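You operate a simulated robot arm through the tools that you are given. There is no shell and no other tool.

You are at the controls of a simulated robot arm. One attempt, no reset.

## Task
Press the blue cap home and stand the can in the free well.
Fine: yellow dial to 6 bar and left there, white switch on, slider in, then the yellow button once; slider out; the well is in the long grey tray. Set down upright: white can with a spray button.

The check looks at the end state, three seconds after you hand in, the way a careful person would. Anything else that was tipped, shoved, dropped, spilled or broken makes it a failure. Lids that push on must go on centred and level and be pressed home; caps that screw on are set level and turned clockwise until they are tight.

## Robot
A 6-joint arm with a two-finger gripper, fixed in place. Base frame: the origin is at the foot of the arm, x ahead of it, y to its left, z up. Units: mm, degrees, N and s.
Its first joint turns from -166.0 to 166.0 degrees. Payload 2.45 kg.
The tool frame sits at the grasp point between the pads (the TCP): z along the fingers, y along the line on which they close. The tips reach 20 mm beyond it. Largest opening 140 mm; the body of the gripper starts 168 mm behind the TCP.
Orientation is that of the tool frame in the base frame, as [roll, pitch, yaw] about the fixed x, y, z axes, in that order (R = Rz(yaw) Ry(pitch) Rx(roll)). With the fingers straight down and closing along the base's y, the tool's x points along the base's -x, its y along +y and its z along -z.

## Interface
- The arm moves only by the tool servo_tool. Its argument "series" is one flat list of numbers, 7 for each row, row after row: the shift along the tool's x, y, z in mm, then the turn, a rotation vector about the tool's x, y, z in degrees, then the opening, from 0 (shut) to 1 (fully open). In form: [x, y, z, ax, ay, az, gripper, x, y, z, ax, ay, az, gripper, ...]. A call has 1 to 20 rows; each row is the pose to reach, as a shift and turn from the pose commanded when the call began, along the tool's axes at that moment. Each row takes 0.2 s and may step no farther than 50 mm and 8.6 degrees from the row before; otherwise, or with a gripper value out of range, the whole call is refused. Where a pose cannot be reached the arm comes as near as it can. A force on the tool above 70 N (or 10 N above the force at the start of the call, whichever is more), or a blocked arm, ends the call early, and 0.2 s more pass. The fingers move at their own pace (about 45 mm/s each) and stop on an object; they squeeze with about 26 N. The grip force told is the motor's: it shows also when the fingers shut on nothing. Time passes only in rows, and 0.2 s behind the last, so rows that repeat a pose let the fingers close. It gives the time, the measured TCP pose, the force on the tool (base axes), the opening and the grip force at its end, in the units of the frame above (readings bear some noise), with the torque about the TCP (base axes, N m) and any sound that the robot's microphone picked up, and new pictures: "views" is both (left out), scene, wrist or none.
- Cameras (640 x 400 px; columns grow to the right, rows downward): "scene" is fixed at [398.9, 653.2, 1537.1]; the picture's right is [-0.92, -0.40, 0.00], its down [-0.27, 0.63, -0.73] and it looks along [0.29, -0.67, -0.68] (base axes); focal length 351 px, centre (320, 200). "wrist" rides on the gripper at [78, 11, -209] in the tool frame; the picture's right is [-0.14, 0.99, 0.00], its down [-0.92, -0.13, -0.37] and it looks along [-0.37, -0.05, 0.93] (tool axes); focal length 280 px, centre (320, 200). There is no depth. A picture from a camera that has moved, and an enlarged one, comes with that camera's place and axes in the base frame and with its lens.
- zoom(camera, box): a new picture of the part [left, top, right, bottom] of that camera's present view, enlarged. The clock stands still meanwhile.
- close_job(): hands the job in; it is judged then, once.

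Places have to be worked out from the pictures, the camera data and where the tool is seen. Open the gripper and draw the arm clear of the work before you hand the job in, unless the task says otherwise.

The tools are called after "Request:" as a command line: name --argument value ..., lists and objects as JSON in quotes. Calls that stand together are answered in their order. servo_tool: Moves the arm, as the interface text tells. Its arguments: {"type":"object","properties":{"series":{"type":"array"},"views":{"type":"string","enum":["both","scene","wrist","none"]}},"required":["series"]} The other tools are called the same way: zoom (camera, box) takes an enlarged picture of a part of a camera's view; close_job () hands the job in.

At the start:

```text
t: 0.0
tool_pos: [584.8, 285.9, 1114.3]
tcp_rot: [180.0, 0.1, -179.9]
force: [-0.2, 0.4, -0.2]
wrist_torque: [0.0, -0.01, 0.0]
opening: 140.3
grip_force: 0.0
```

scene: 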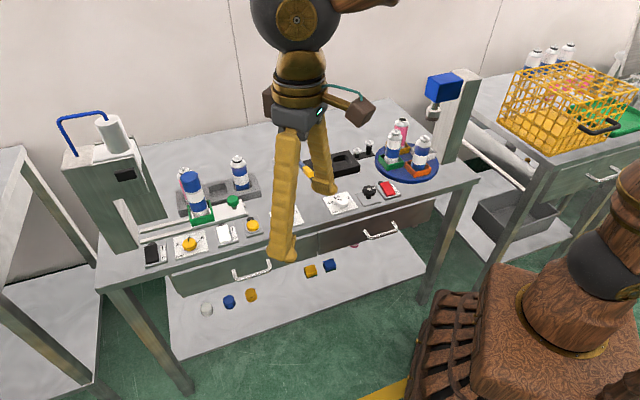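
wrist: 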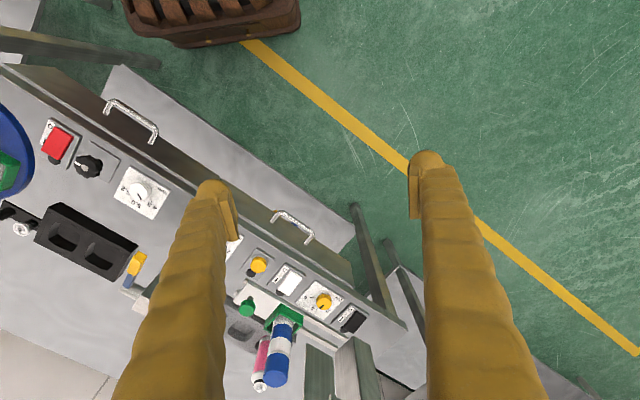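

I'll first look closely at the bench in the scene and wrist views before moving anything.

Request:
zoom --camera "scene" --box '[50, 90, 290, 280]'

Request:
zoom --camera "scene" --box '[270, 60, 490, 230]'

Request:
zoom --camera "wrist" --box '[220, 220, 400, 400]'

Request:
zoom --camera "wrist" --box '[0, 80, 240, 320]'

```text
2.11 times, centred on (170, 185) of scene
camera zoom: at [398.9, 653.2, 1537.1], right [-0.92, -0.4, 0.0], down [-0.27, 0.63, -0.73], along [0.29, -0.67, -0.68], focal length 738 px, centre (636, 232)
```

zoom: 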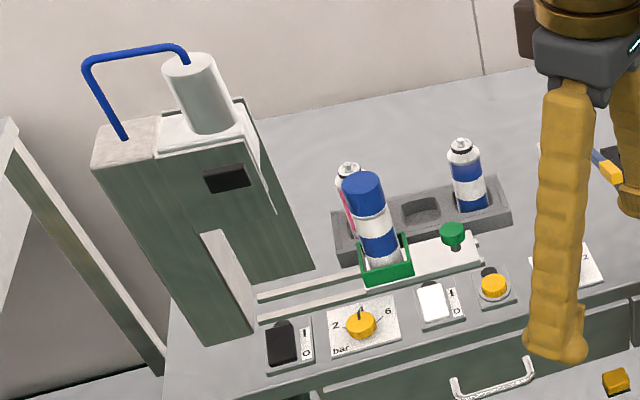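

```text
2.35 times, centred on (380, 145) of scene
camera zoom: at [398.9, 653.2, 1537.1], right [-0.92, -0.4, 0.0], down [-0.27, 0.63, -0.73], along [0.29, -0.67, -0.68], focal length 825 px, centre (179, 329)
```

zoom: 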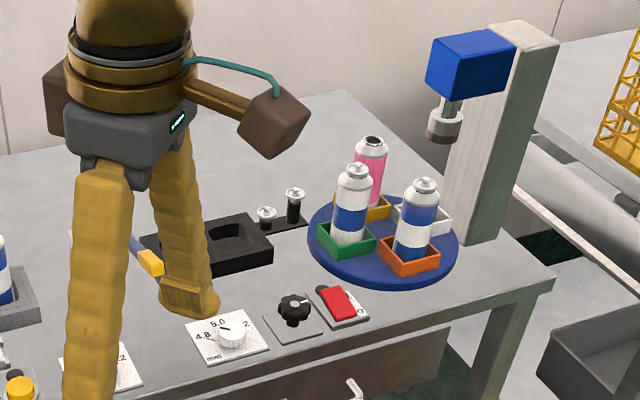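

```text
2.22 times, centred on (310, 310) of wrist
camera zoom: at [507.2, 296.5, 1321.8], right [0.14, 0.99, 0.0], down [0.92, -0.13, 0.37], along [0.37, -0.05, -0.93], focal length 623 px, centre (342, -44)
```

zoom: 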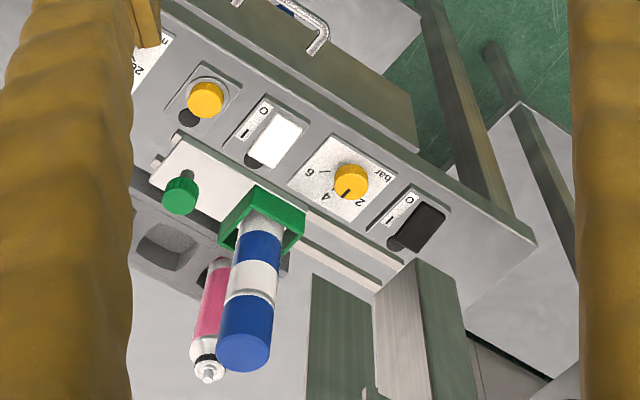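

```text
1.67 times, centred on (120, 200) of wrist
camera zoom: at [507.2, 296.5, 1321.8], right [0.14, 0.99, 0.0], down [0.92, -0.13, 0.37], along [0.37, -0.05, -0.93], focal length 467 px, centre (653, 200)
```

zoom: 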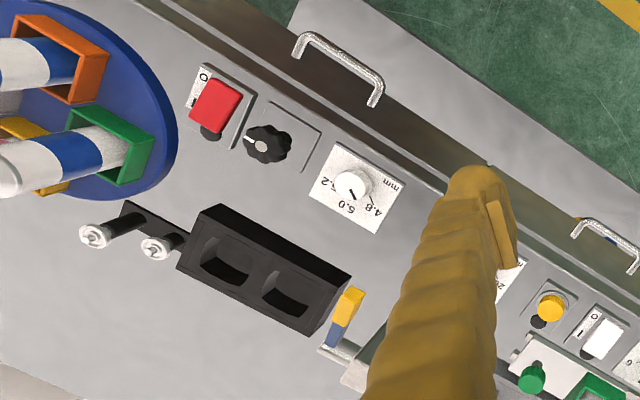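

The bench runs diagonally. The press, slider and yellow dial (about [947, 246, 827]) are near the reach limit, so I'll move the wrist camera in over the press side for a better look.

Request:
servo_tool --series '[-44, -12, 10, 0, 0, 0, 1, -88, -24, 20, 0, 0, 0, 1, -132, -36, 30, 0, 0, 0, 1, -176, -48, 40, 0, 0, 0, 1, -220, -60, 50, 0, 0, 0, 1, -265, -70, 60, 0, 0, 0, 1, -265, -70, 60, 0, 0, 0, 1]'

```text
t: 1.6
tool_pos: [850.5, 214.1, 1053.3]
tcp_rot: [180.0, 0.0, -180.0]
force: [1.3, 0.2, 1.0]
wrist_torque: [0.0, 0.01, -0.01]
opening: 140.2
grip_force: 0.1
camera wrist: at [771.6, 224.2, 1262.3], right [0.14, 0.99, 0.0], down [0.92, -0.13, 0.37], along [0.37, -0.05, -0.93], focal length 280 px, centre (320, 200)
```

scene: 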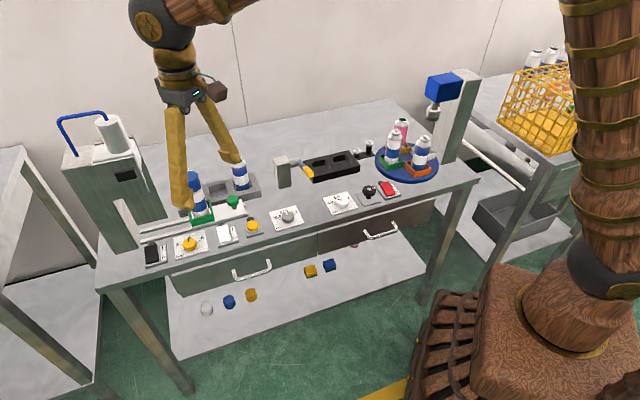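
wrist: 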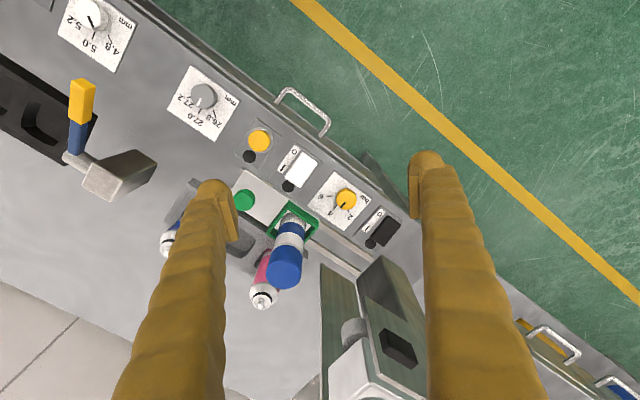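

Request:
zoom --camera "wrist" --box '[220, 120, 420, 245]'

Request:
zoom --camera "wrist" --box '[300, 165, 380, 245]'

Request:
zoom --camera "wrist" --box '[220, 180, 440, 400]'

Request:
zoom --camera "scene" --box '[50, 90, 290, 280]'

```text
3.20 times, centred on (320, 182) of wrist
camera zoom: at [771.6, 224.2, 1262.3], right [0.14, 0.99, 0.0], down [0.92, -0.13, 0.37], along [0.37, -0.05, -0.93], focal length 897 px, centre (320, 256)
```

zoom: 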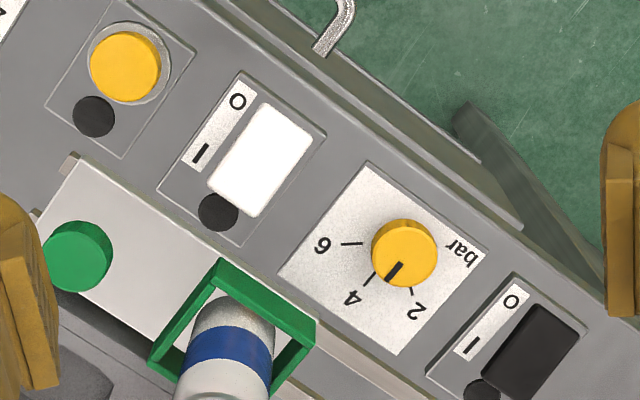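

```text
5.00 times, centred on (340, 205) of wrist
camera zoom: at [771.6, 224.2, 1262.3], right [0.14, 0.99, 0.0], down [0.92, -0.13, 0.37], along [0.37, -0.05, -0.93], focal length 1402 px, centre (220, 175)
```

zoom: 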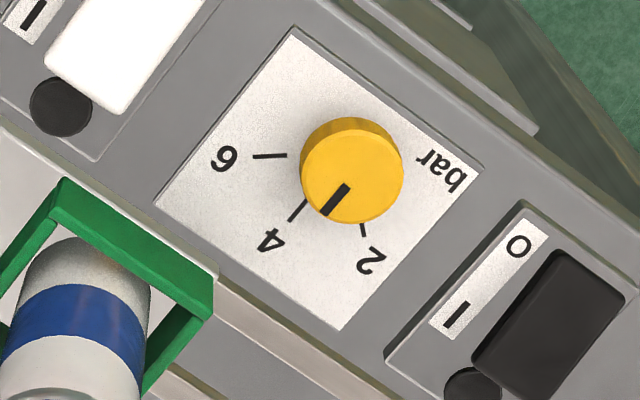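

```text
1.82 times, centred on (330, 290) of wrist
camera zoom: at [771.6, 224.2, 1262.3], right [0.14, 0.99, 0.0], down [0.92, -0.13, 0.37], along [0.37, -0.05, -0.93], focal length 510 px, centre (302, 36)
```

zoom: 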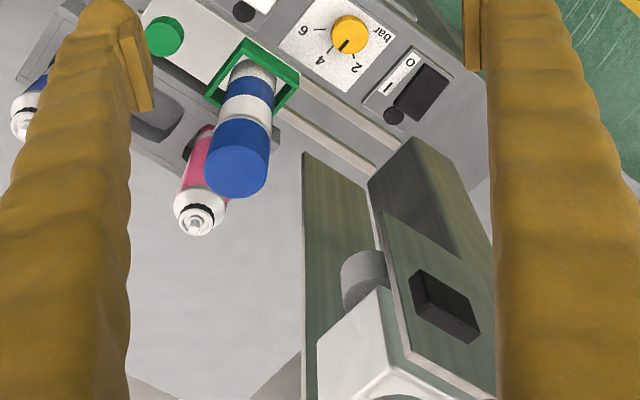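

```text
2.11 times, centred on (170, 185) of scene
camera zoom: at [398.9, 653.2, 1537.1], right [-0.92, -0.4, 0.0], down [-0.27, 0.63, -0.73], along [0.29, -0.67, -0.68], focal length 738 px, centre (636, 232)
```

zoom: 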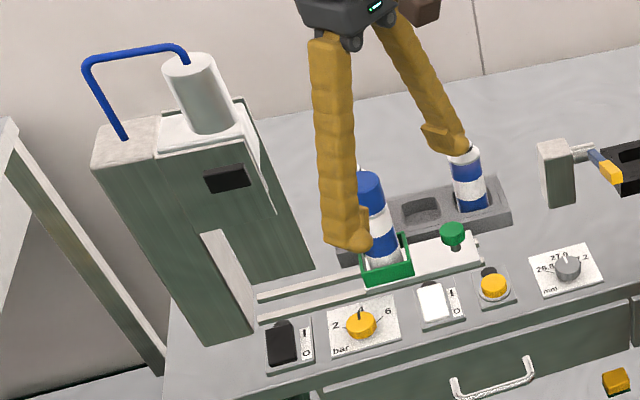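

Triangulating the two views puts the dial top at about (948, 245, 832) and the bench at about z=800. The dial pointer sits between 2 and 4. Next I'll turn the camera toward the press to see the slider travel and the ram.

Request:
servo_tool --series '[10, -12, 0, 0, 0, -8, 1, 20, -24, 0, 0, 0, -16, 1, 30, -36, 0, 0, 0, -24, 1, 40, -48, 0, 0, 0, -32, 1, 50, -64, 0, 0, 0, -40, 1, 60, -80, 0, 0, 0, -48, 1, 60, -80, 0, 0, 0, -49, 1]'

Request:
servo_tool --series '[0, 0, 0, 0, -8, 0, 1, 0, 0, 0, 0, -16, 0, 1, 0, 0, 0, 0, -24, 0, 1, 0, 0, 0, 0, -32, 0, 1, 0, 0, 0, 0, -36, 0, 1]'

```text
t: 3.2
tool_pos: [790.9, 137.0, 1053.9]
tcp_rot: [179.9, 0.1, -130.9]
force: [-0.5, -0.7, -0.4]
wrist_torque: [-0.04, -0.03, -0.03]
opening: 139.8
grip_force: 0.0
camera wrist: at [730.8, 84.8, 1262.6], right [-0.66, 0.75, 0.0], down [0.7, 0.61, 0.37], along [0.28, 0.24, -0.93], focal length 280 px, centre (320, 200)
```

scene: 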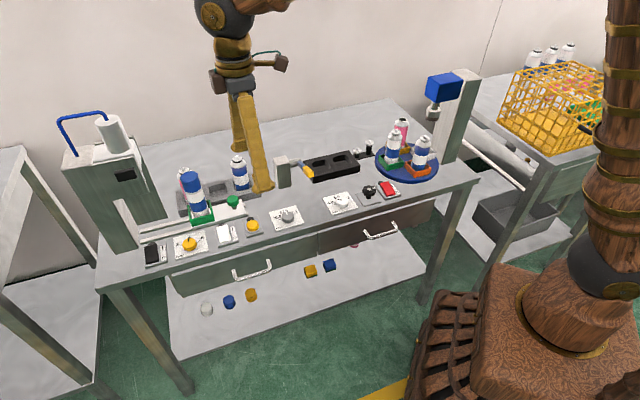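
wrist: 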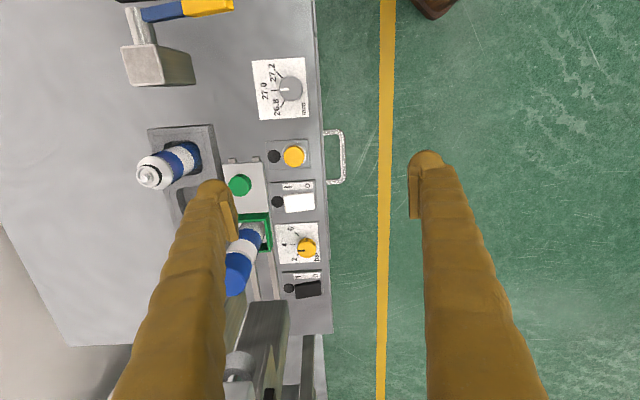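

```text
t: 4.4
tool_pos: [792.1, 136.0, 1053.2]
tcp_rot: [-179.9, 36.1, -130.9]
force: [0.2, 0.4, -1.0]
wrist_torque: [-0.01, -0.01, 0.01]
opening: 139.9
grip_force: 0.0
camera wrist: at [660.4, 2.4, 1175.6], right [-0.67, 0.73, 0.08], down [0.44, 0.31, 0.84], along [0.59, 0.6, -0.54], focal length 280 px, centre (320, 200)
```

scene: 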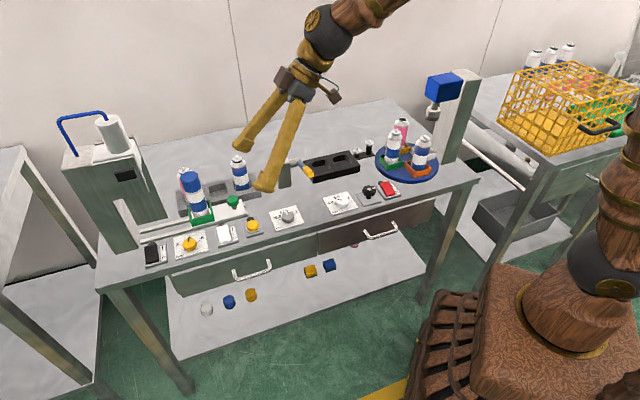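
wrist: 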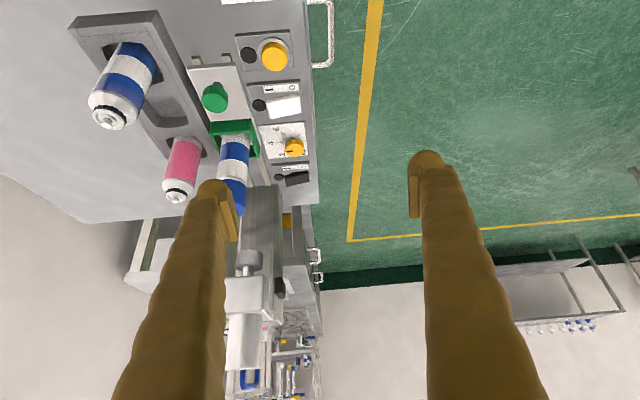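

The press is hidden behind the left finger, so I'll shift the camera about 130 mm toward the rear of the bench.

Request:
servo_tool --series '[0, -45, 0, 0, 0, 0, 1, 0, -90, 0, 0, 0, 0, 1, 0, -130, 0, 0, 0, 0, 1, 0, -130, 0, 0, 0, 0, 1]' --views "wrist"

Request:
zoom --camera "wrist" --box '[220, 0, 430, 160]'

Request:
zoom --camera "wrist" --box '[230, 140, 430, 300]'

```text
t: 5.4
tool_pos: [889.5, 52.9, 1051.6]
tcp_rot: [-180.0, 36.0, -131.0]
force: [0.4, 0.1, 0.0]
wrist_torque: [0.01, -0.03, 0.01]
opening: 140.1
grip_force: 0.1
camera wrist: at [758.6, -80.8, 1174.7], right [-0.67, 0.73, 0.08], down [0.44, 0.31, 0.84], along [0.59, 0.6, -0.54], focal length 280 px, centre (320, 200)
```

wrist: 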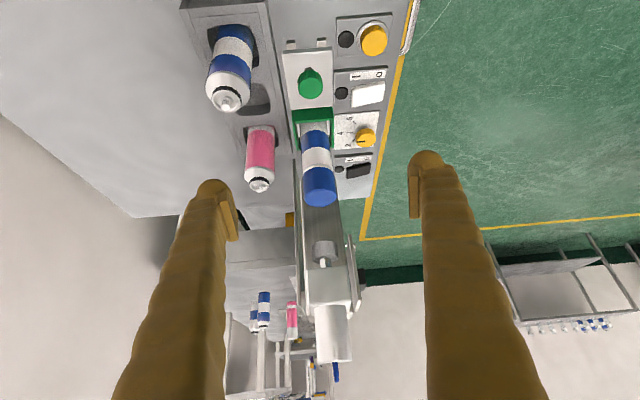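

```text
2.50 times, centred on (325, 80) of wrist
camera zoom: at [758.6, -80.8, 1174.7], right [-0.67, 0.73, 0.08], down [0.44, 0.31, 0.84], along [0.59, 0.6, -0.54], focal length 701 px, centre (308, 500)
```

zoom: 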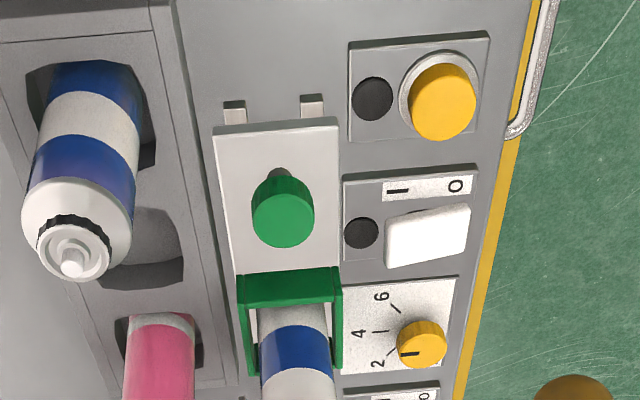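

```text
2.50 times, centred on (330, 220) of wrist
camera zoom: at [758.6, -80.8, 1174.7], right [-0.67, 0.73, 0.08], down [0.44, 0.31, 0.84], along [0.59, 0.6, -0.54], focal length 701 px, centre (295, 150)
```

zoom: 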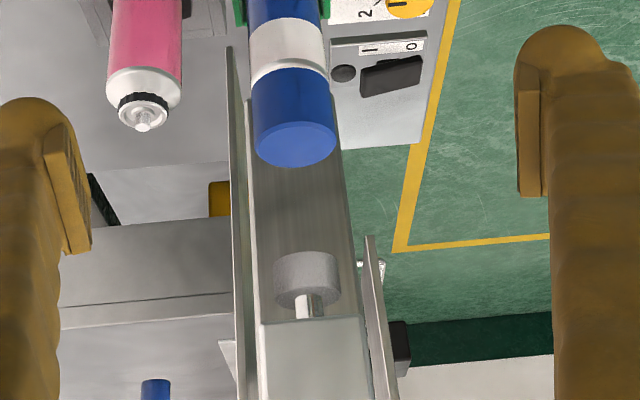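

The press ram axis is at about (1066, 231) and the capped can at about (982, 147), so the slider travel is roughly 115 mm. I'll bring the tool back to vertical and set the gripper to about 60 mm, then move over the dial, staying high.

Request:
servo_tool --series '[0, 0, 0, 0, 8, 0, 0.8, 0, 0, 0, 0, 16, 0, 0.6, 0, 0, 0, 0, 24, 0, 0.43, 0, 0, 0, 0, 32, 0, 0.43, 0, 0, 0, 0, 36, 0, 0.43]' --views "none"

Request:
servo_tool --series '[-45, 20, 0, 0, 0, 0, 0.43, -90, 40, 0, 0, 0, 0, 0.43, -135, 60, 0, 0, 0, 0, 0.43, -181, 81, 0, 0, 0, 0, 0.43, -181, 81, 45, 0, 0, 0, 0.43, -181, 81, 90, 0, 0, 0, 0.43, -181, 81, 100, 0, 0, 0, 0.43, -181, 81, 100, 0, 0, 0, 0.43]'

Request:
zoom --camera "wrist" --box '[220, 100, 420, 225]'

```text
t: 6.6
tool_pos: [889.8, 49.4, 1052.6]
tcp_rot: [-179.9, -0.1, -131.0]
force: [-0.1, -0.1, 0.4]
wrist_torque: [0.0, 0.0, -0.02]
opening: 60.4
grip_force: 0.1
```

```text
refused: row 4 steps farther than a row can; nothing moved
```

```text
3.20 times, centred on (320, 162) of wrist
camera zoom: at [829.2, -1.6, 1262.3], right [-0.66, 0.75, 0.0], down [0.7, 0.61, 0.37], along [0.28, 0.24, -0.93], focal length 897 px, centre (320, 320)
```

zoom: 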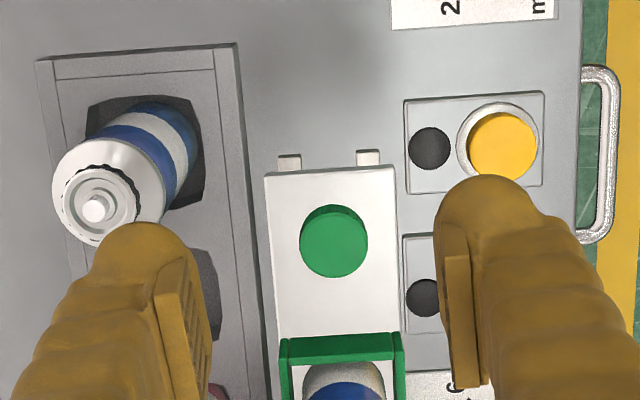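

One row stepped too far, so I'll repeat the move with smaller steps.

Request:
servo_tool --series '[-40, 18, 0, 0, 0, 0, 0.43, -80, 36, 0, 0, 0, 0, 0.43, -120, 54, 0, 0, 0, 0, 0.43, -160, 72, 0, 0, 0, 0, 0.43, -184, 83, 0, 0, 0, 0, 0.43, -184, 83, 45, 0, 0, 0, 0.43, -184, 83, 90, 0, 0, 0, 0.43, -184, 83, 100, 0, 0, 0, 0.43, -184, 83, 100, 0, 0, 0, 0.43]'

Request:
zoom --camera "wrist" --box '[220, 100, 420, 225]'

```text
t: 8.6
tool_pos: [947.6, 244.8, 954.0]
tcp_rot: [-179.9, 0.0, -131.0]
force: [0.4, -0.4, 0.0]
wrist_torque: [0.0, 0.02, 0.04]
opening: 60.3
grip_force: 0.0
camera wrist: at [887.2, 192.5, 1162.2], right [-0.66, 0.75, 0.0], down [0.7, 0.61, 0.37], along [0.28, 0.24, -0.93], focal length 280 px, centre (320, 200)
```

scene: 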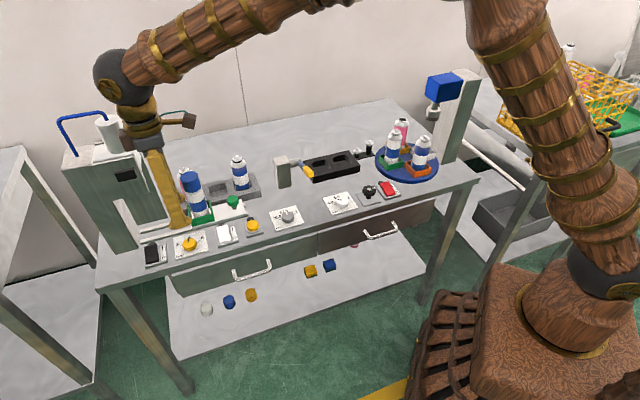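
wrist: 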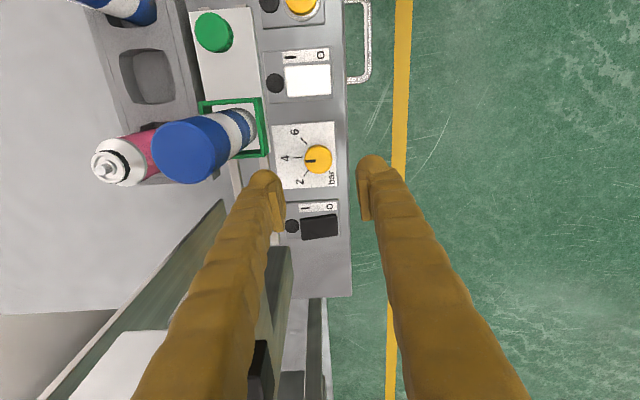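

```text
3.20 times, centred on (320, 162) of wrist
camera zoom: at [887.2, 192.5, 1162.2], right [-0.66, 0.75, 0.0], down [0.7, 0.61, 0.37], along [0.28, 0.24, -0.93], focal length 897 px, centre (320, 320)
```

zoom: 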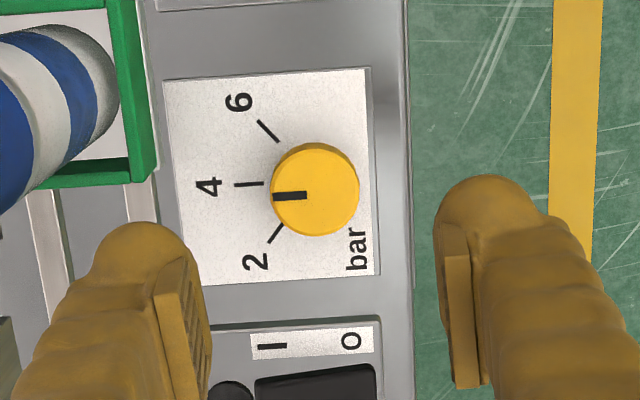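

Request:
zoom --camera "wrist" --box '[270, 118, 340, 188]'

```text
5.71 times, centred on (305, 153) of wrist
camera zoom: at [887.2, 192.5, 1162.2], right [-0.66, 0.75, 0.0], down [0.7, 0.61, 0.37], along [0.28, 0.24, -0.93], focal length 1602 px, centre (406, 469)
```

zoom: 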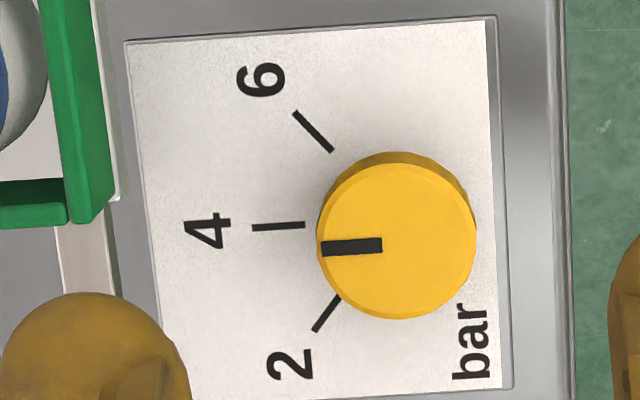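

The pointer is on 4 bar, and the 6 tick is about 50° clockwise seen from above. I'll descend onto the dial, centred at (948.5, 243.8), and close on it.

Request:
servo_tool --series '[0, -1, 30, 0, 0, 0, 0.43, 0, -1, 60, 0, 0, 0, 0.43, 0, -1, 90, 0, 0, 0, 0.43, 0, -1, 110, 0, 0, 0, 0.43, 0, -1, 121, 0, 0, 0, 0.43, 0, -1, 121, 0, 0, 0, 0.43]'

Request:
zoom --camera "wrist" --box '[240, 100, 400, 260]'

```text
t: 10.0
tool_pos: [947.6, 242.6, 832.2]
tcp_rot: [-180.0, 0.0, -131.0]
force: [0.1, 0.3, -0.4]
wrist_torque: [-0.02, -0.02, -0.01]
opening: 60.2
grip_force: 0.1
camera wrist: at [889.0, 190.3, 1041.0], right [-0.66, 0.75, 0.0], down [0.7, 0.61, 0.37], along [0.28, 0.24, -0.93], focal length 280 px, centre (320, 200)
```

scene: 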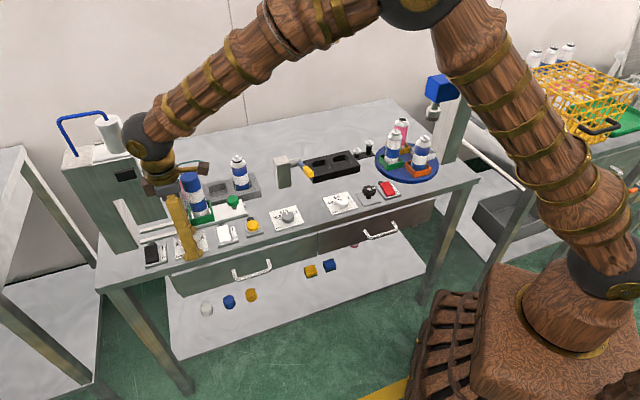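
wrist: 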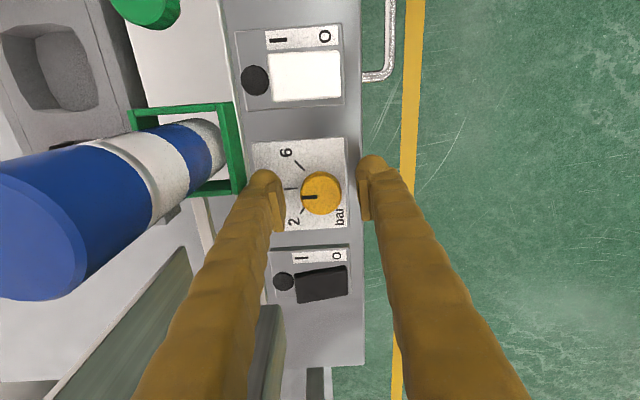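

```text
2.50 times, centred on (320, 180) of wrist
camera zoom: at [889.0, 190.3, 1041.0], right [-0.66, 0.75, 0.0], down [0.7, 0.61, 0.37], along [0.28, 0.24, -0.93], focal length 701 px, centre (320, 250)
```

zoom: 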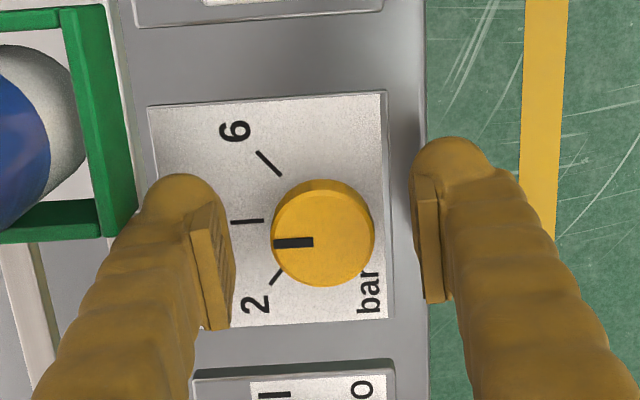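

The dial is centred between the pads, so I'll close on it.

Request:
servo_tool --series '[0, 0, 0, 0, 0, 0, 0.1, 0, 0, 0, 0, 0, 0, 0.1, 0, 0, 0, 0, 0, 0, 0.1, 0, 0, 0, 0, 0, 0, 0.1]' --views "none"

```text
t: 11.0
tool_pos: [949.2, 243.3, 832.3]
tcp_rot: [-179.9, 0.0, -131.1]
force: [-7.3, 4.3, -0.6]
wrist_torque: [0.05, 0.07, 0.06]
opening: 32.6
grip_force: 45.1
```

The grip is firm at 32.6 mm. Now I'll turn 50° clockwise, which is positive about tool z.

Request:
servo_tool --series '[0, 0.5, 0, 0, 0, 6, 0.1, 0, 0.5, 0, 0, 0, 12, 0.1, 0, 0.5, 0, 0, 0, 18, 0.1, 0, 0.5, 0, 0, 0, 24, 0.1, 0, 0.5, 0, 0, 0, 30, 0.1, 0, 0.5, 0, 0, 0, 36, 0.1, 0, 0.5, 0, 0, 0, 42, 0.1, 0, 0.5, 0, 0, 0, 47, 0.1, 0, 0.5, 0, 0, 0, 50, 0.1, 0, 0.5, 0, 0, 0, 50, 0.1]' --views "both"

Request:
zoom --camera "wrist" --box '[260, 120, 380, 240]'

```text
t: 13.2
tool_pos: [948.2, 244.5, 832.8]
tcp_rot: [-180.0, 0.1, 179.0]
force: [16.4, 25.3, -7.0]
wrist_torque: [0.22, -0.18, 0.29]
opening: 32.4
grip_force: 45.4
camera wrist: at [868.9, 256.4, 1041.0], right [0.15, 0.99, 0.0], down [0.92, -0.14, 0.37], along [0.37, -0.06, -0.93], focal length 280 px, centre (320, 200)
```

scene: 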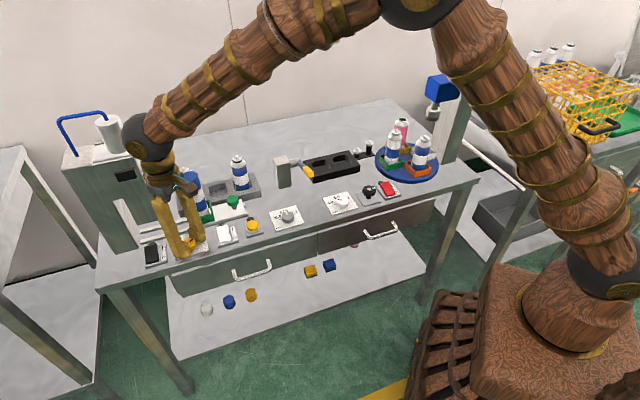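
wrist: 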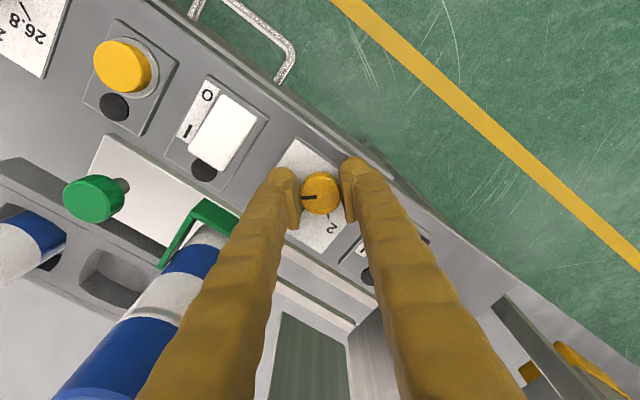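

```text
3.33 times, centred on (320, 180) of wrist
camera zoom: at [868.9, 256.4, 1041.0], right [0.15, 0.99, 0.0], down [0.92, -0.14, 0.37], along [0.37, -0.06, -0.93], focal length 935 px, centre (320, 267)
```

zoom: 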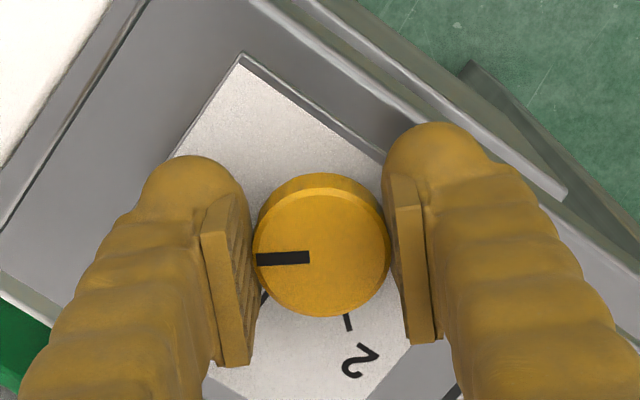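

The pointer turned with the fingers. I'll release gently and rise a little to check where it ended up.

Request:
servo_tool --series '[0, 0, 0, 0, 0, 0, 0.43, 0, 0, 0, 0, 0, 0, 0.43, 0, 0, 0, 0, 0, 0, 0.43, 0, 0, -30, 0, 0, 0, 0.43, 0, 0, -70, 0, 0, 0, 0.43, 0, 0, -110, 0, 0, 0, 0.43, 0, 0, -120, 0, 0, 0, 0.43]' --views "wrist"

Request:
zoom --camera "wrist" --box '[270, 110, 360, 200]'

```text
t: 14.8
tool_pos: [948.9, 240.9, 954.8]
tcp_rot: [180.0, -0.1, 178.9]
force: [-0.2, -0.4, -0.8]
wrist_torque: [0.01, -0.02, 0.02]
opening: 60.3
grip_force: 0.1
camera wrist: at [869.2, 253.2, 1163.0], right [0.15, 0.99, 0.0], down [0.92, -0.14, 0.37], along [0.36, -0.06, -0.93], focal length 280 px, centre (320, 200)
```

wrist: 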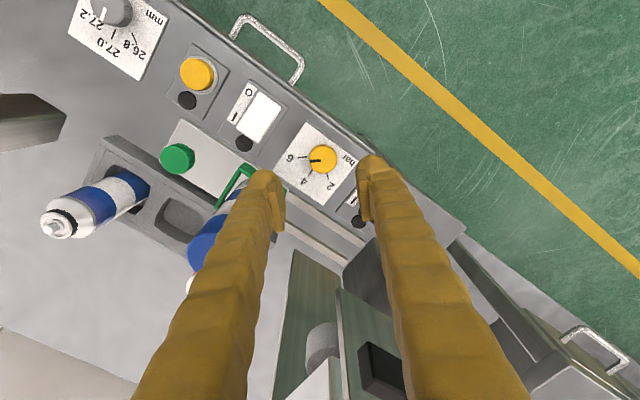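

```text
4.44 times, centred on (315, 155) of wrist
camera zoom: at [869.2, 253.2, 1163.0], right [0.15, 0.99, 0.0], down [0.92, -0.14, 0.37], along [0.36, -0.06, -0.93], focal length 1246 px, centre (342, 400)
```

zoom: 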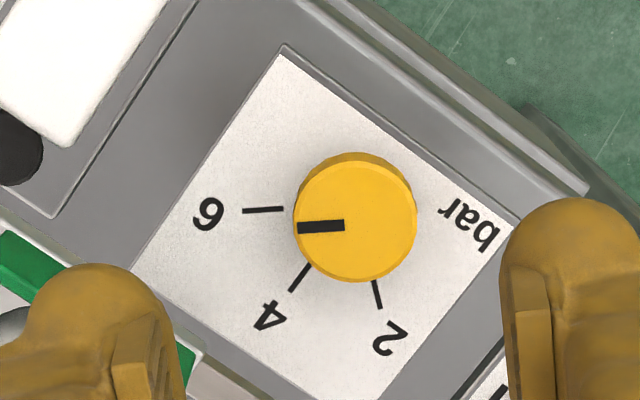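

The pointer is parallel to the 6 tick, so the dial is set. Next is the white rocker, so I'll look closely at its current state.

Request:
zoom --camera "wrist" --box '[170, 40, 310, 180]'

Request:
zoom --camera "scene" --box '[130, 180, 270, 270]'

```text
2.86 times, centred on (240, 110) of wrist
camera zoom: at [869.2, 253.2, 1163.0], right [0.15, 0.99, 0.0], down [0.92, -0.14, 0.37], along [0.36, -0.06, -0.93], focal length 801 px, centre (549, 457)
```

zoom: 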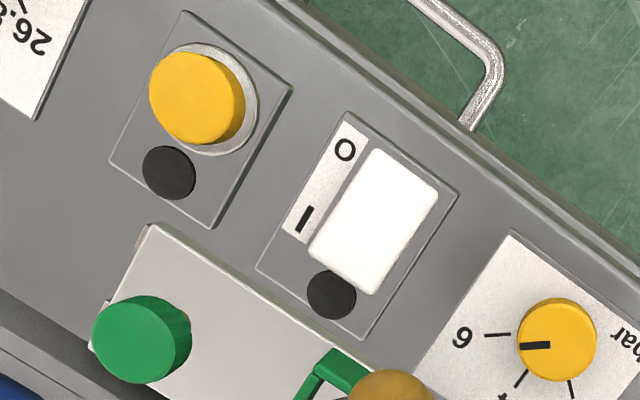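

```text
4.44 times, centred on (200, 225) of scene
camera zoom: at [398.9, 653.2, 1537.1], right [-0.92, -0.4, 0.0], down [-0.27, 0.63, -0.73], along [0.29, -0.67, -0.68], focal length 1558 px, centre (853, 89)
```

zoom: 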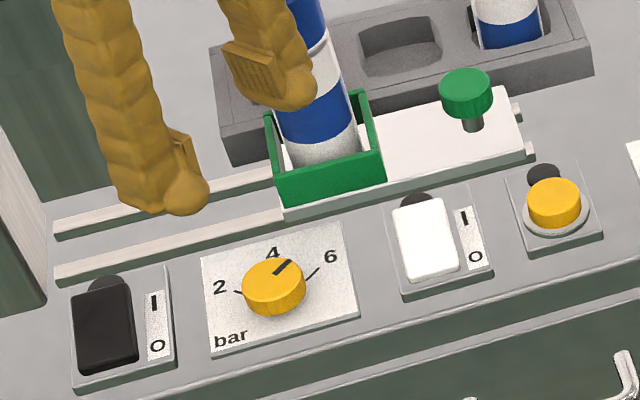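

The I end (rear) is up, so it's off. I'll close the gripper, align it with the bench and move over the I end at about (902, 164).

Request:
servo_tool --series '[9, -15, 0, 0, 0, -8, 0.2, 18, -30, 0, 0, 0, -16, 0, 27, -45, 0, 0, 0, -24, 0, 36, -60, 0, 0, 0, -32, 0, 46, -77, 0, 0, 0, -40, 0, 46, -77, 30, 0, 0, -46, 0, 46, -77, 65, 0, 0, -46, 0, 46, -77, 65, 0, 0, -46, 0, 46, -77, 65, 0, 0, -46, 0]' --views "both"

Request:
zoom --camera "wrist" --box '[240, 80, 400, 240]'

```text
t: 16.8
tool_pos: [899.8, 167.0, 887.9]
tcp_rot: [-179.9, 0.0, -135.0]
force: [0.2, 0.4, 0.1]
wrist_torque: [0.0, -0.03, -0.02]
opening: 0.1
grip_force: 26.2
camera wrist: at [836.5, 119.4, 1096.0], right [-0.6, 0.8, 0.0], down [0.74, 0.56, 0.37], along [0.29, 0.22, -0.93], focal length 280 px, centre (320, 200)
```

scene: 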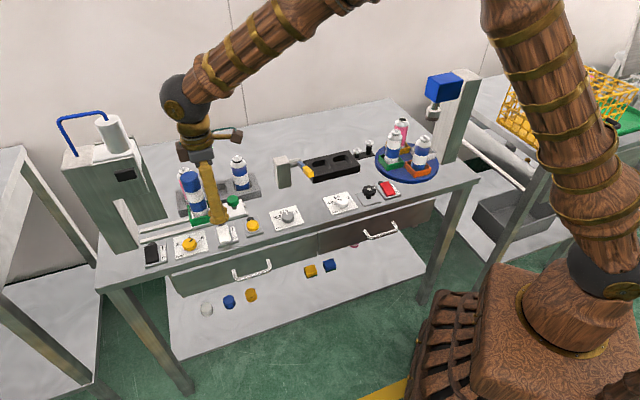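
wrist: 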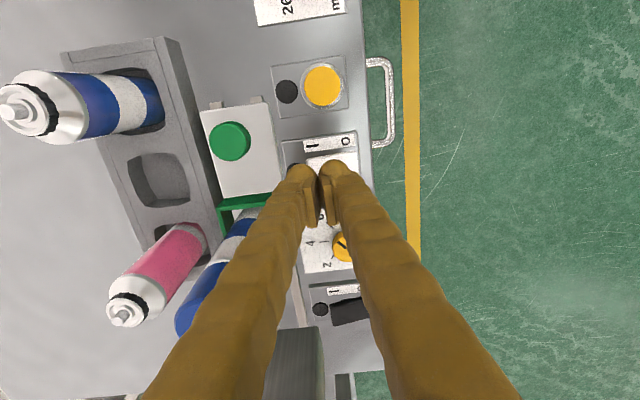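

```text
2.50 times, centred on (320, 160) of wrist
camera zoom: at [836.5, 119.4, 1096.0], right [-0.6, 0.8, 0.0], down [0.74, 0.56, 0.37], along [0.29, 0.22, -0.93], focal length 701 px, centre (320, 300)
```

zoom: 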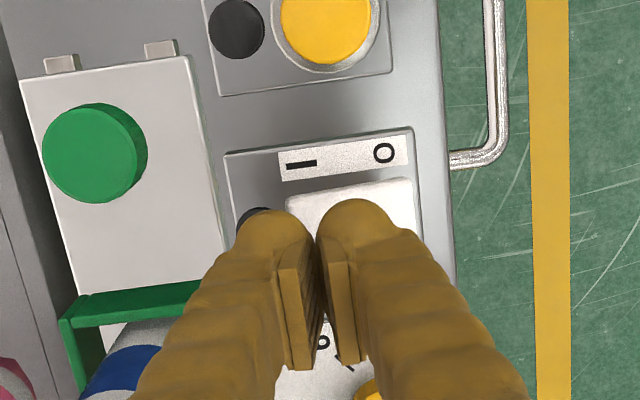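

The closed tips are over the I end, whose rear edge is at about (907, 160). I'll descend carefully onto it.

Request:
servo_tool --series '[0, 0, 20, 0, 0, 0, 0, 0, 0, 38, 0, 0, 0, 0, 0, 0, 42, 0, 0, 0, 0, 0, 0, 45, 0, 0, 0, 0, 0, 0, 48, 0, 0, 0, 0, 0, 0, 50, 0, 0, 0, 0]' --views "wrist"

```text
t: 18.4
tool_pos: [901.9, 167.6, 842.4]
tcp_rot: [-179.8, 0.3, -135.0]
force: [-2.3, -0.9, 11.7]
wrist_torque: [0.05, 0.15, 0.03]
opening: 0.0
grip_force: 26.4
stopped in row 6: the force on the tool passed its limit at 73 N (the readings are from after the stop); the commanded pose is now the measured one
camera wrist: at [837.4, 119.5, 1051.1], right [-0.6, 0.8, 0.0], down [0.74, 0.56, 0.37], along [0.3, 0.22, -0.93], focal length 280 px, centre (320, 200)
```

wrist: 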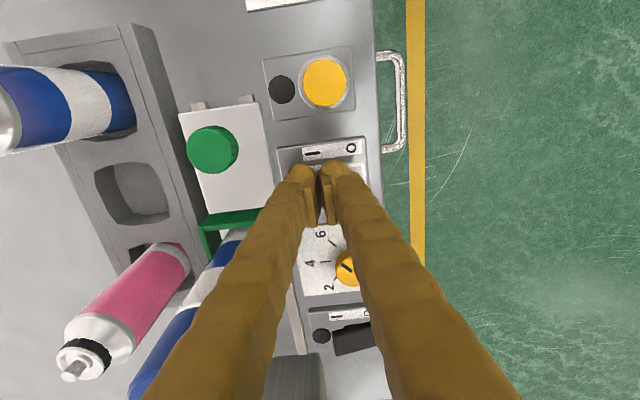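

It hit the force limit at tip height 822 and no click was reported. I'll back off and look.

Request:
servo_tool --series '[0, 0, -20, 0, 0, 0, 0, 20, 0, -60, 0, 0, 0, 0, 50, 0, -90, 0, 0, 0, 0, 50, 0, -90, 0, 0, 0, 0]' --views "wrist"

Request:
zoom --camera "wrist" --box '[240, 120, 400, 280]'

Request:
zoom --camera "scene" --box '[130, 180, 270, 270]'

```text
t: 19.4
tool_pos: [864.1, 132.4, 931.6]
tcp_rot: [-180.0, 0.1, -134.9]
force: [0.1, 0.3, -0.7]
wrist_torque: [0.04, 0.0, 0.02]
opening: 0.0
grip_force: 25.7
camera wrist: at [800.4, 83.7, 1139.6], right [-0.6, 0.8, 0.0], down [0.74, 0.56, 0.37], along [0.3, 0.22, -0.93], focal length 280 px, centre (320, 200)
```

wrist: 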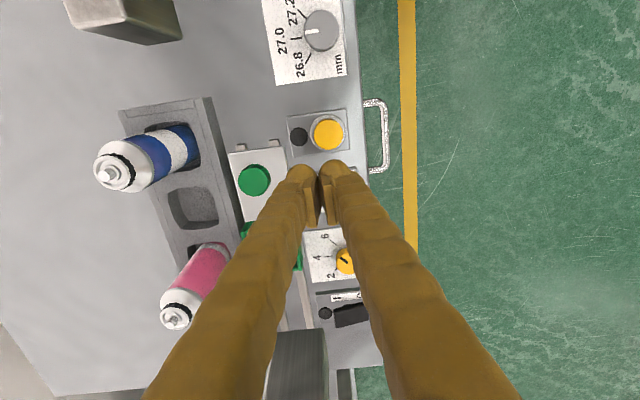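

```text
2.50 times, centred on (320, 200) of wrist
camera zoom: at [800.4, 83.7, 1139.6], right [-0.6, 0.8, 0.0], down [0.74, 0.56, 0.37], along [0.3, 0.22, -0.93], focal length 701 px, centre (320, 200)
```

zoom: 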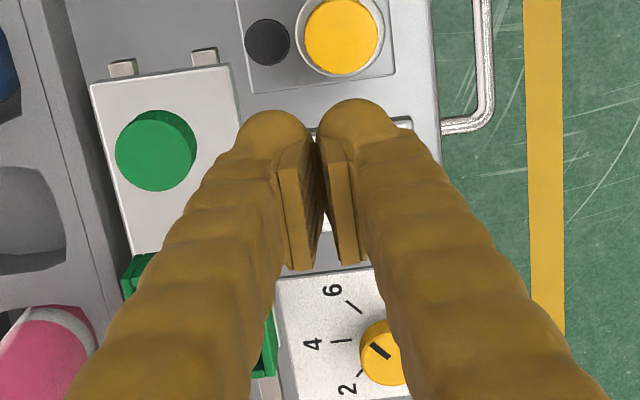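

```text
4.44 times, centred on (200, 225) of scene
camera zoom: at [398.9, 653.2, 1537.1], right [-0.92, -0.4, 0.0], down [-0.27, 0.63, -0.73], along [0.29, -0.67, -0.68], focal length 1558 px, centre (853, 89)
```

zoom: 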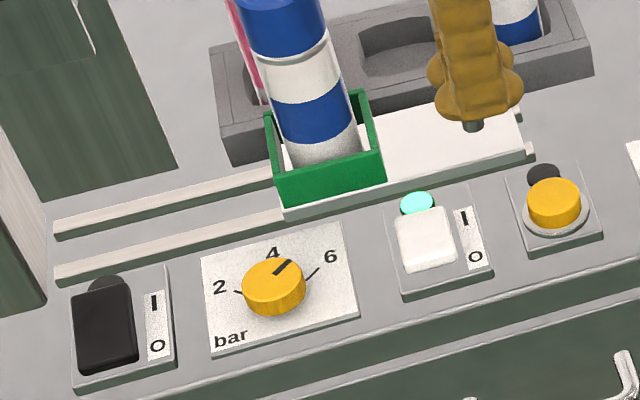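

The lamp beside the white switch is lit, so it's on. Now I'll measure the slider knob and tray before pushing the slider in.

Request:
zoom --camera "scene" --box '[165, 150, 275, 220]'

Request:
zoom --camera "wrist" --box '[80, 80, 320, 320]'

```text
5.71 times, centred on (220, 185) of scene
camera zoom: at [398.9, 653.2, 1537.1], right [-0.92, -0.4, 0.0], down [-0.27, 0.63, -0.73], along [0.29, -0.67, -0.68], focal length 2003 px, centre (891, 286)
```

zoom: 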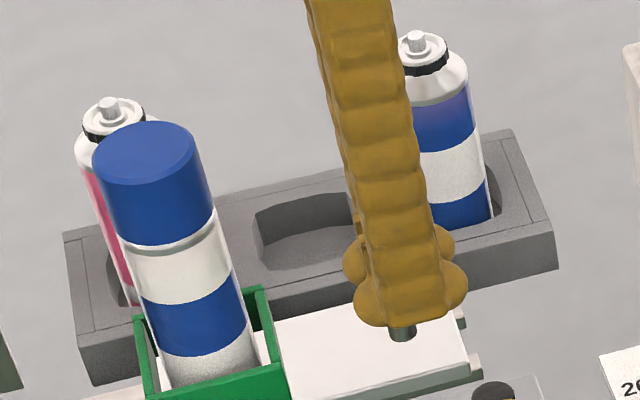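

```text
1.67 times, centred on (200, 200) of wrist
camera zoom: at [800.4, 83.7, 1139.6], right [-0.6, 0.8, 0.0], down [0.74, 0.56, 0.37], along [0.3, 0.22, -0.93], focal length 467 px, centre (520, 200)
```

zoom: 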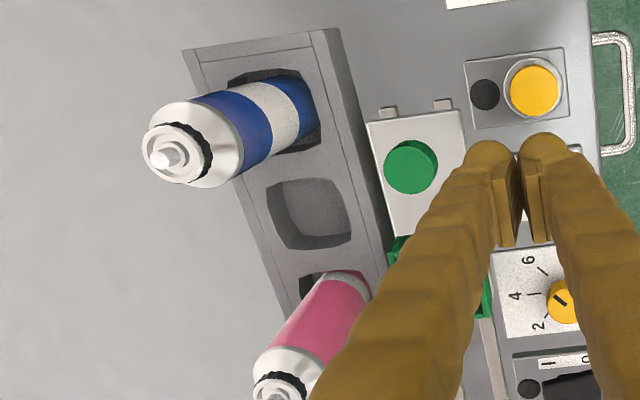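

The knob top is at about (914, 83, 860), with the tray front edge about 45 mm behind it. I'll position above the knob with the gripper at 45 mm, tilted 20° toward the press for extra reach.

Request:
servo_tool --series '[0, -35, 0, 0, 0, 0, 0.32, 0, -70, 0, 0, 0, 0, 0.32, 0, -70, 0, 0, -7, 0, 0.32, 0, -70, 0, 0, -14, 0, 0.32, 0, -70, 0, 0, -20, 0, 0.32, 0, -70, 0, 0, -20, 0, 0.32]' --views "wrist"

Request:
zoom --camera "wrist" --box '[240, 60, 400, 220]'

```text
t: 20.8
tool_pos: [916.4, 81.9, 931.3]
tcp_rot: [-179.9, 20.3, -134.9]
force: [-0.2, 0.6, -0.3]
wrist_torque: [-0.04, -0.01, 0.05]
opening: 44.7
grip_force: 0.1
camera wrist: at [804.4, -13.3, 1099.8], right [-0.61, 0.79, 0.05], down [0.61, 0.43, 0.67], along [0.51, 0.43, -0.75], focal length 280 px, centre (320, 200)
```

wrist: 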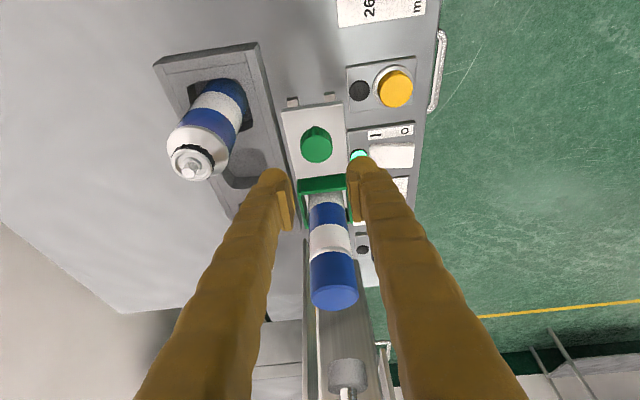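

```text
2.50 times, centred on (320, 140) of wrist
camera zoom: at [804.4, -13.3, 1099.8], right [-0.61, 0.79, 0.05], down [0.61, 0.43, 0.67], along [0.51, 0.43, -0.75], focal length 701 px, centre (320, 350)
```

zoom: 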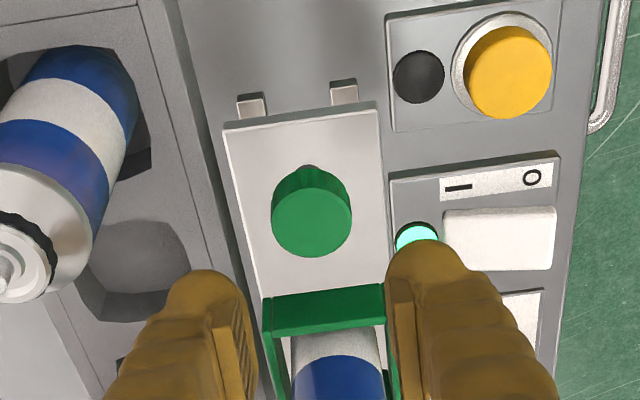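

The knob axis is at (914.5, 81.6), so I'll descend straight onto it.

Request:
servo_tool --series '[10, 1, 25, 0, 0, 0, 0.32, 20, 1, 50, 0, 0, 0, 0.32, 25, 1, 64, 0, 0, 0, 0.32, 28, 1, 72, 0, 0, 0, 0.32, 28, 1, 72, 0, 0, 0, 0.32]' --views "both"

Request:
zoom --camera "wrist" --box '[240, 100, 400, 260]'

Request:
zoom --camera "scene" --box '[165, 150, 275, 220]'

```text
t: 22.0
tool_pos: [914.5, 82.8, 854.3]
tcp_rot: [-179.8, 20.1, -134.9]
force: [-0.6, -0.1, -0.4]
wrist_torque: [-0.02, 0.05, -0.03]
opening: 44.8
grip_force: 0.0
camera wrist: at [802.6, -12.3, 1022.9], right [-0.61, 0.79, 0.04], down [0.61, 0.43, 0.66], along [0.51, 0.43, -0.75], focal length 280 px, centre (320, 200)
```

scene: 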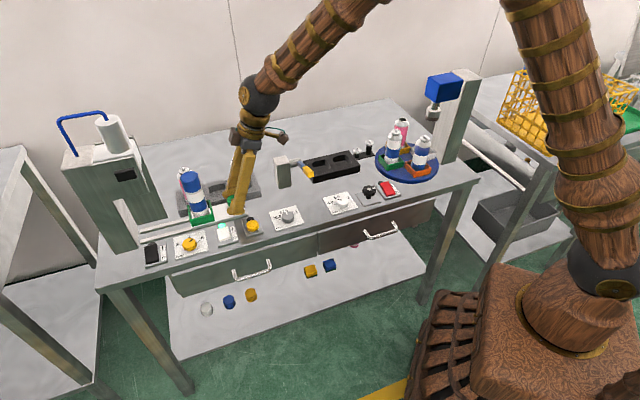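
wrist: 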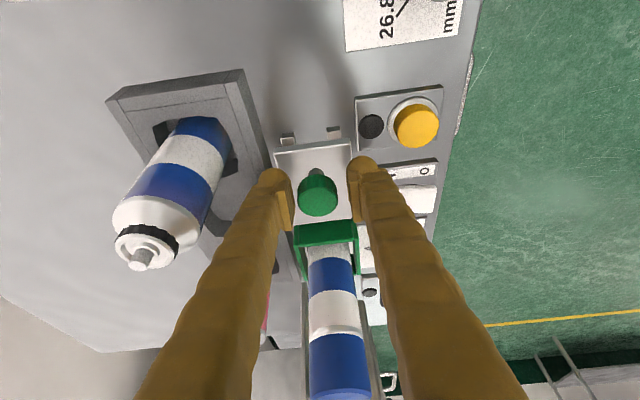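

```text
2.50 times, centred on (320, 180) of wrist
camera zoom: at [802.6, -12.3, 1022.9], right [-0.61, 0.79, 0.04], down [0.61, 0.43, 0.66], along [0.51, 0.43, -0.75], focal length 701 px, centre (320, 250)
```

zoom: 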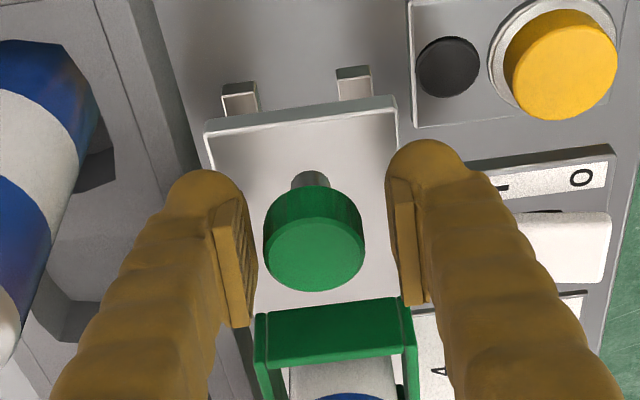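

```text
5.71 times, centred on (220, 185) of scene
camera zoom: at [398.9, 653.2, 1537.1], right [-0.92, -0.4, 0.0], down [-0.27, 0.63, -0.73], along [0.29, -0.67, -0.68], focal length 2003 px, centre (891, 286)
```

zoom: 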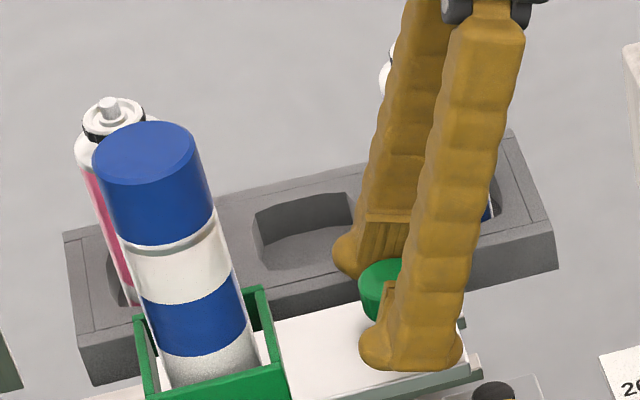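

The knob sits about 3 mm toward the left finger. I'll re-centre and close.

Request:
servo_tool --series '[0, -2.5, 0, 0, 0, 0, 0.32, 0, -2.5, 0, 0, 0, 0, 0.1, 0, -2.5, 0, 0, 0, 0, 0.1, 0, -2.5, 0, 0, 0, 0, 0.1, 0, -2.5, 0, 0, 0, 0, 0.1]' --views "none"

```text
t: 23.2
tool_pos: [916.9, 81.4, 854.7]
tcp_rot: [-179.9, 20.3, -134.8]
force: [-9.2, 9.9, 2.2]
wrist_torque: [0.18, 0.07, -0.01]
opening: 30.3
grip_force: 45.3
```

The grip is good at 30 mm. I'll slide it gently toward the press along the rail, the first 60 mm now.

Request:
servo_tool --series '[-4.7, 1, 1.7, 0, 0, 0, 0.1, -9.4, 1, 3.4, 0, 0, 0, 0.1, -15, 1, 5.5, 0, 0, 0, 0.1, -20.7, 1, 7.5, 0, 0, 0, 0.1, -26.3, 1, 9.6, 0, 0, 0, 0.1, -32, 1, 11.6, 0, 0, 0, 0.1, -37.6, 1, 13.7, 0, 0, 0, 0.1, -43.2, 1, 15.7, 0, 0, 0, 0.1, -49, 1, 17.8, 0, 0, 0, 0.1, -54, 1, 19.7, 0, 0, 0, 0.1, -56.4, 1, 20.5, 0, 0, 0, 0.1]' --views "both"

```text
t: 25.6
tool_pos: [957.4, 122.8, 855.3]
tcp_rot: [-179.9, 20.2, -135.0]
force: [6.6, -8.3, -3.2]
wrist_torque: [0.06, -0.16, -0.1]
opening: 30.2
grip_force: 44.9
camera wrist: at [846.0, 27.8, 1023.8], right [-0.61, 0.79, 0.05], down [0.61, 0.43, 0.66], along [0.51, 0.43, -0.75], focal length 280 px, centre (320, 200)
```

scene: 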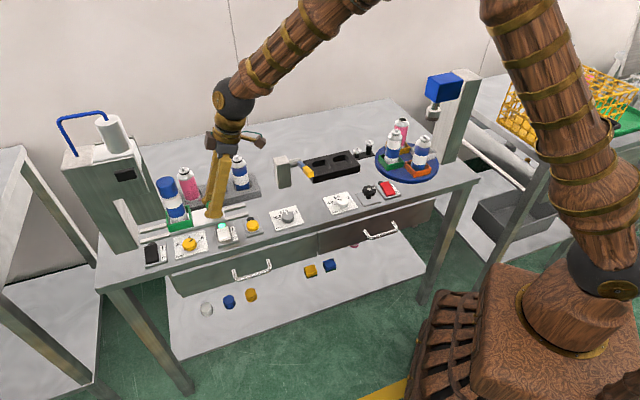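
wrist: 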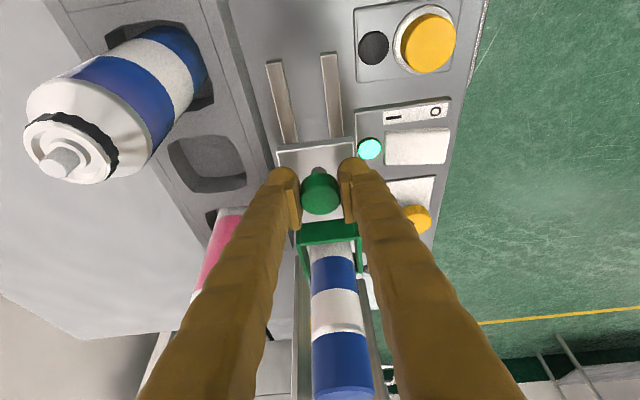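

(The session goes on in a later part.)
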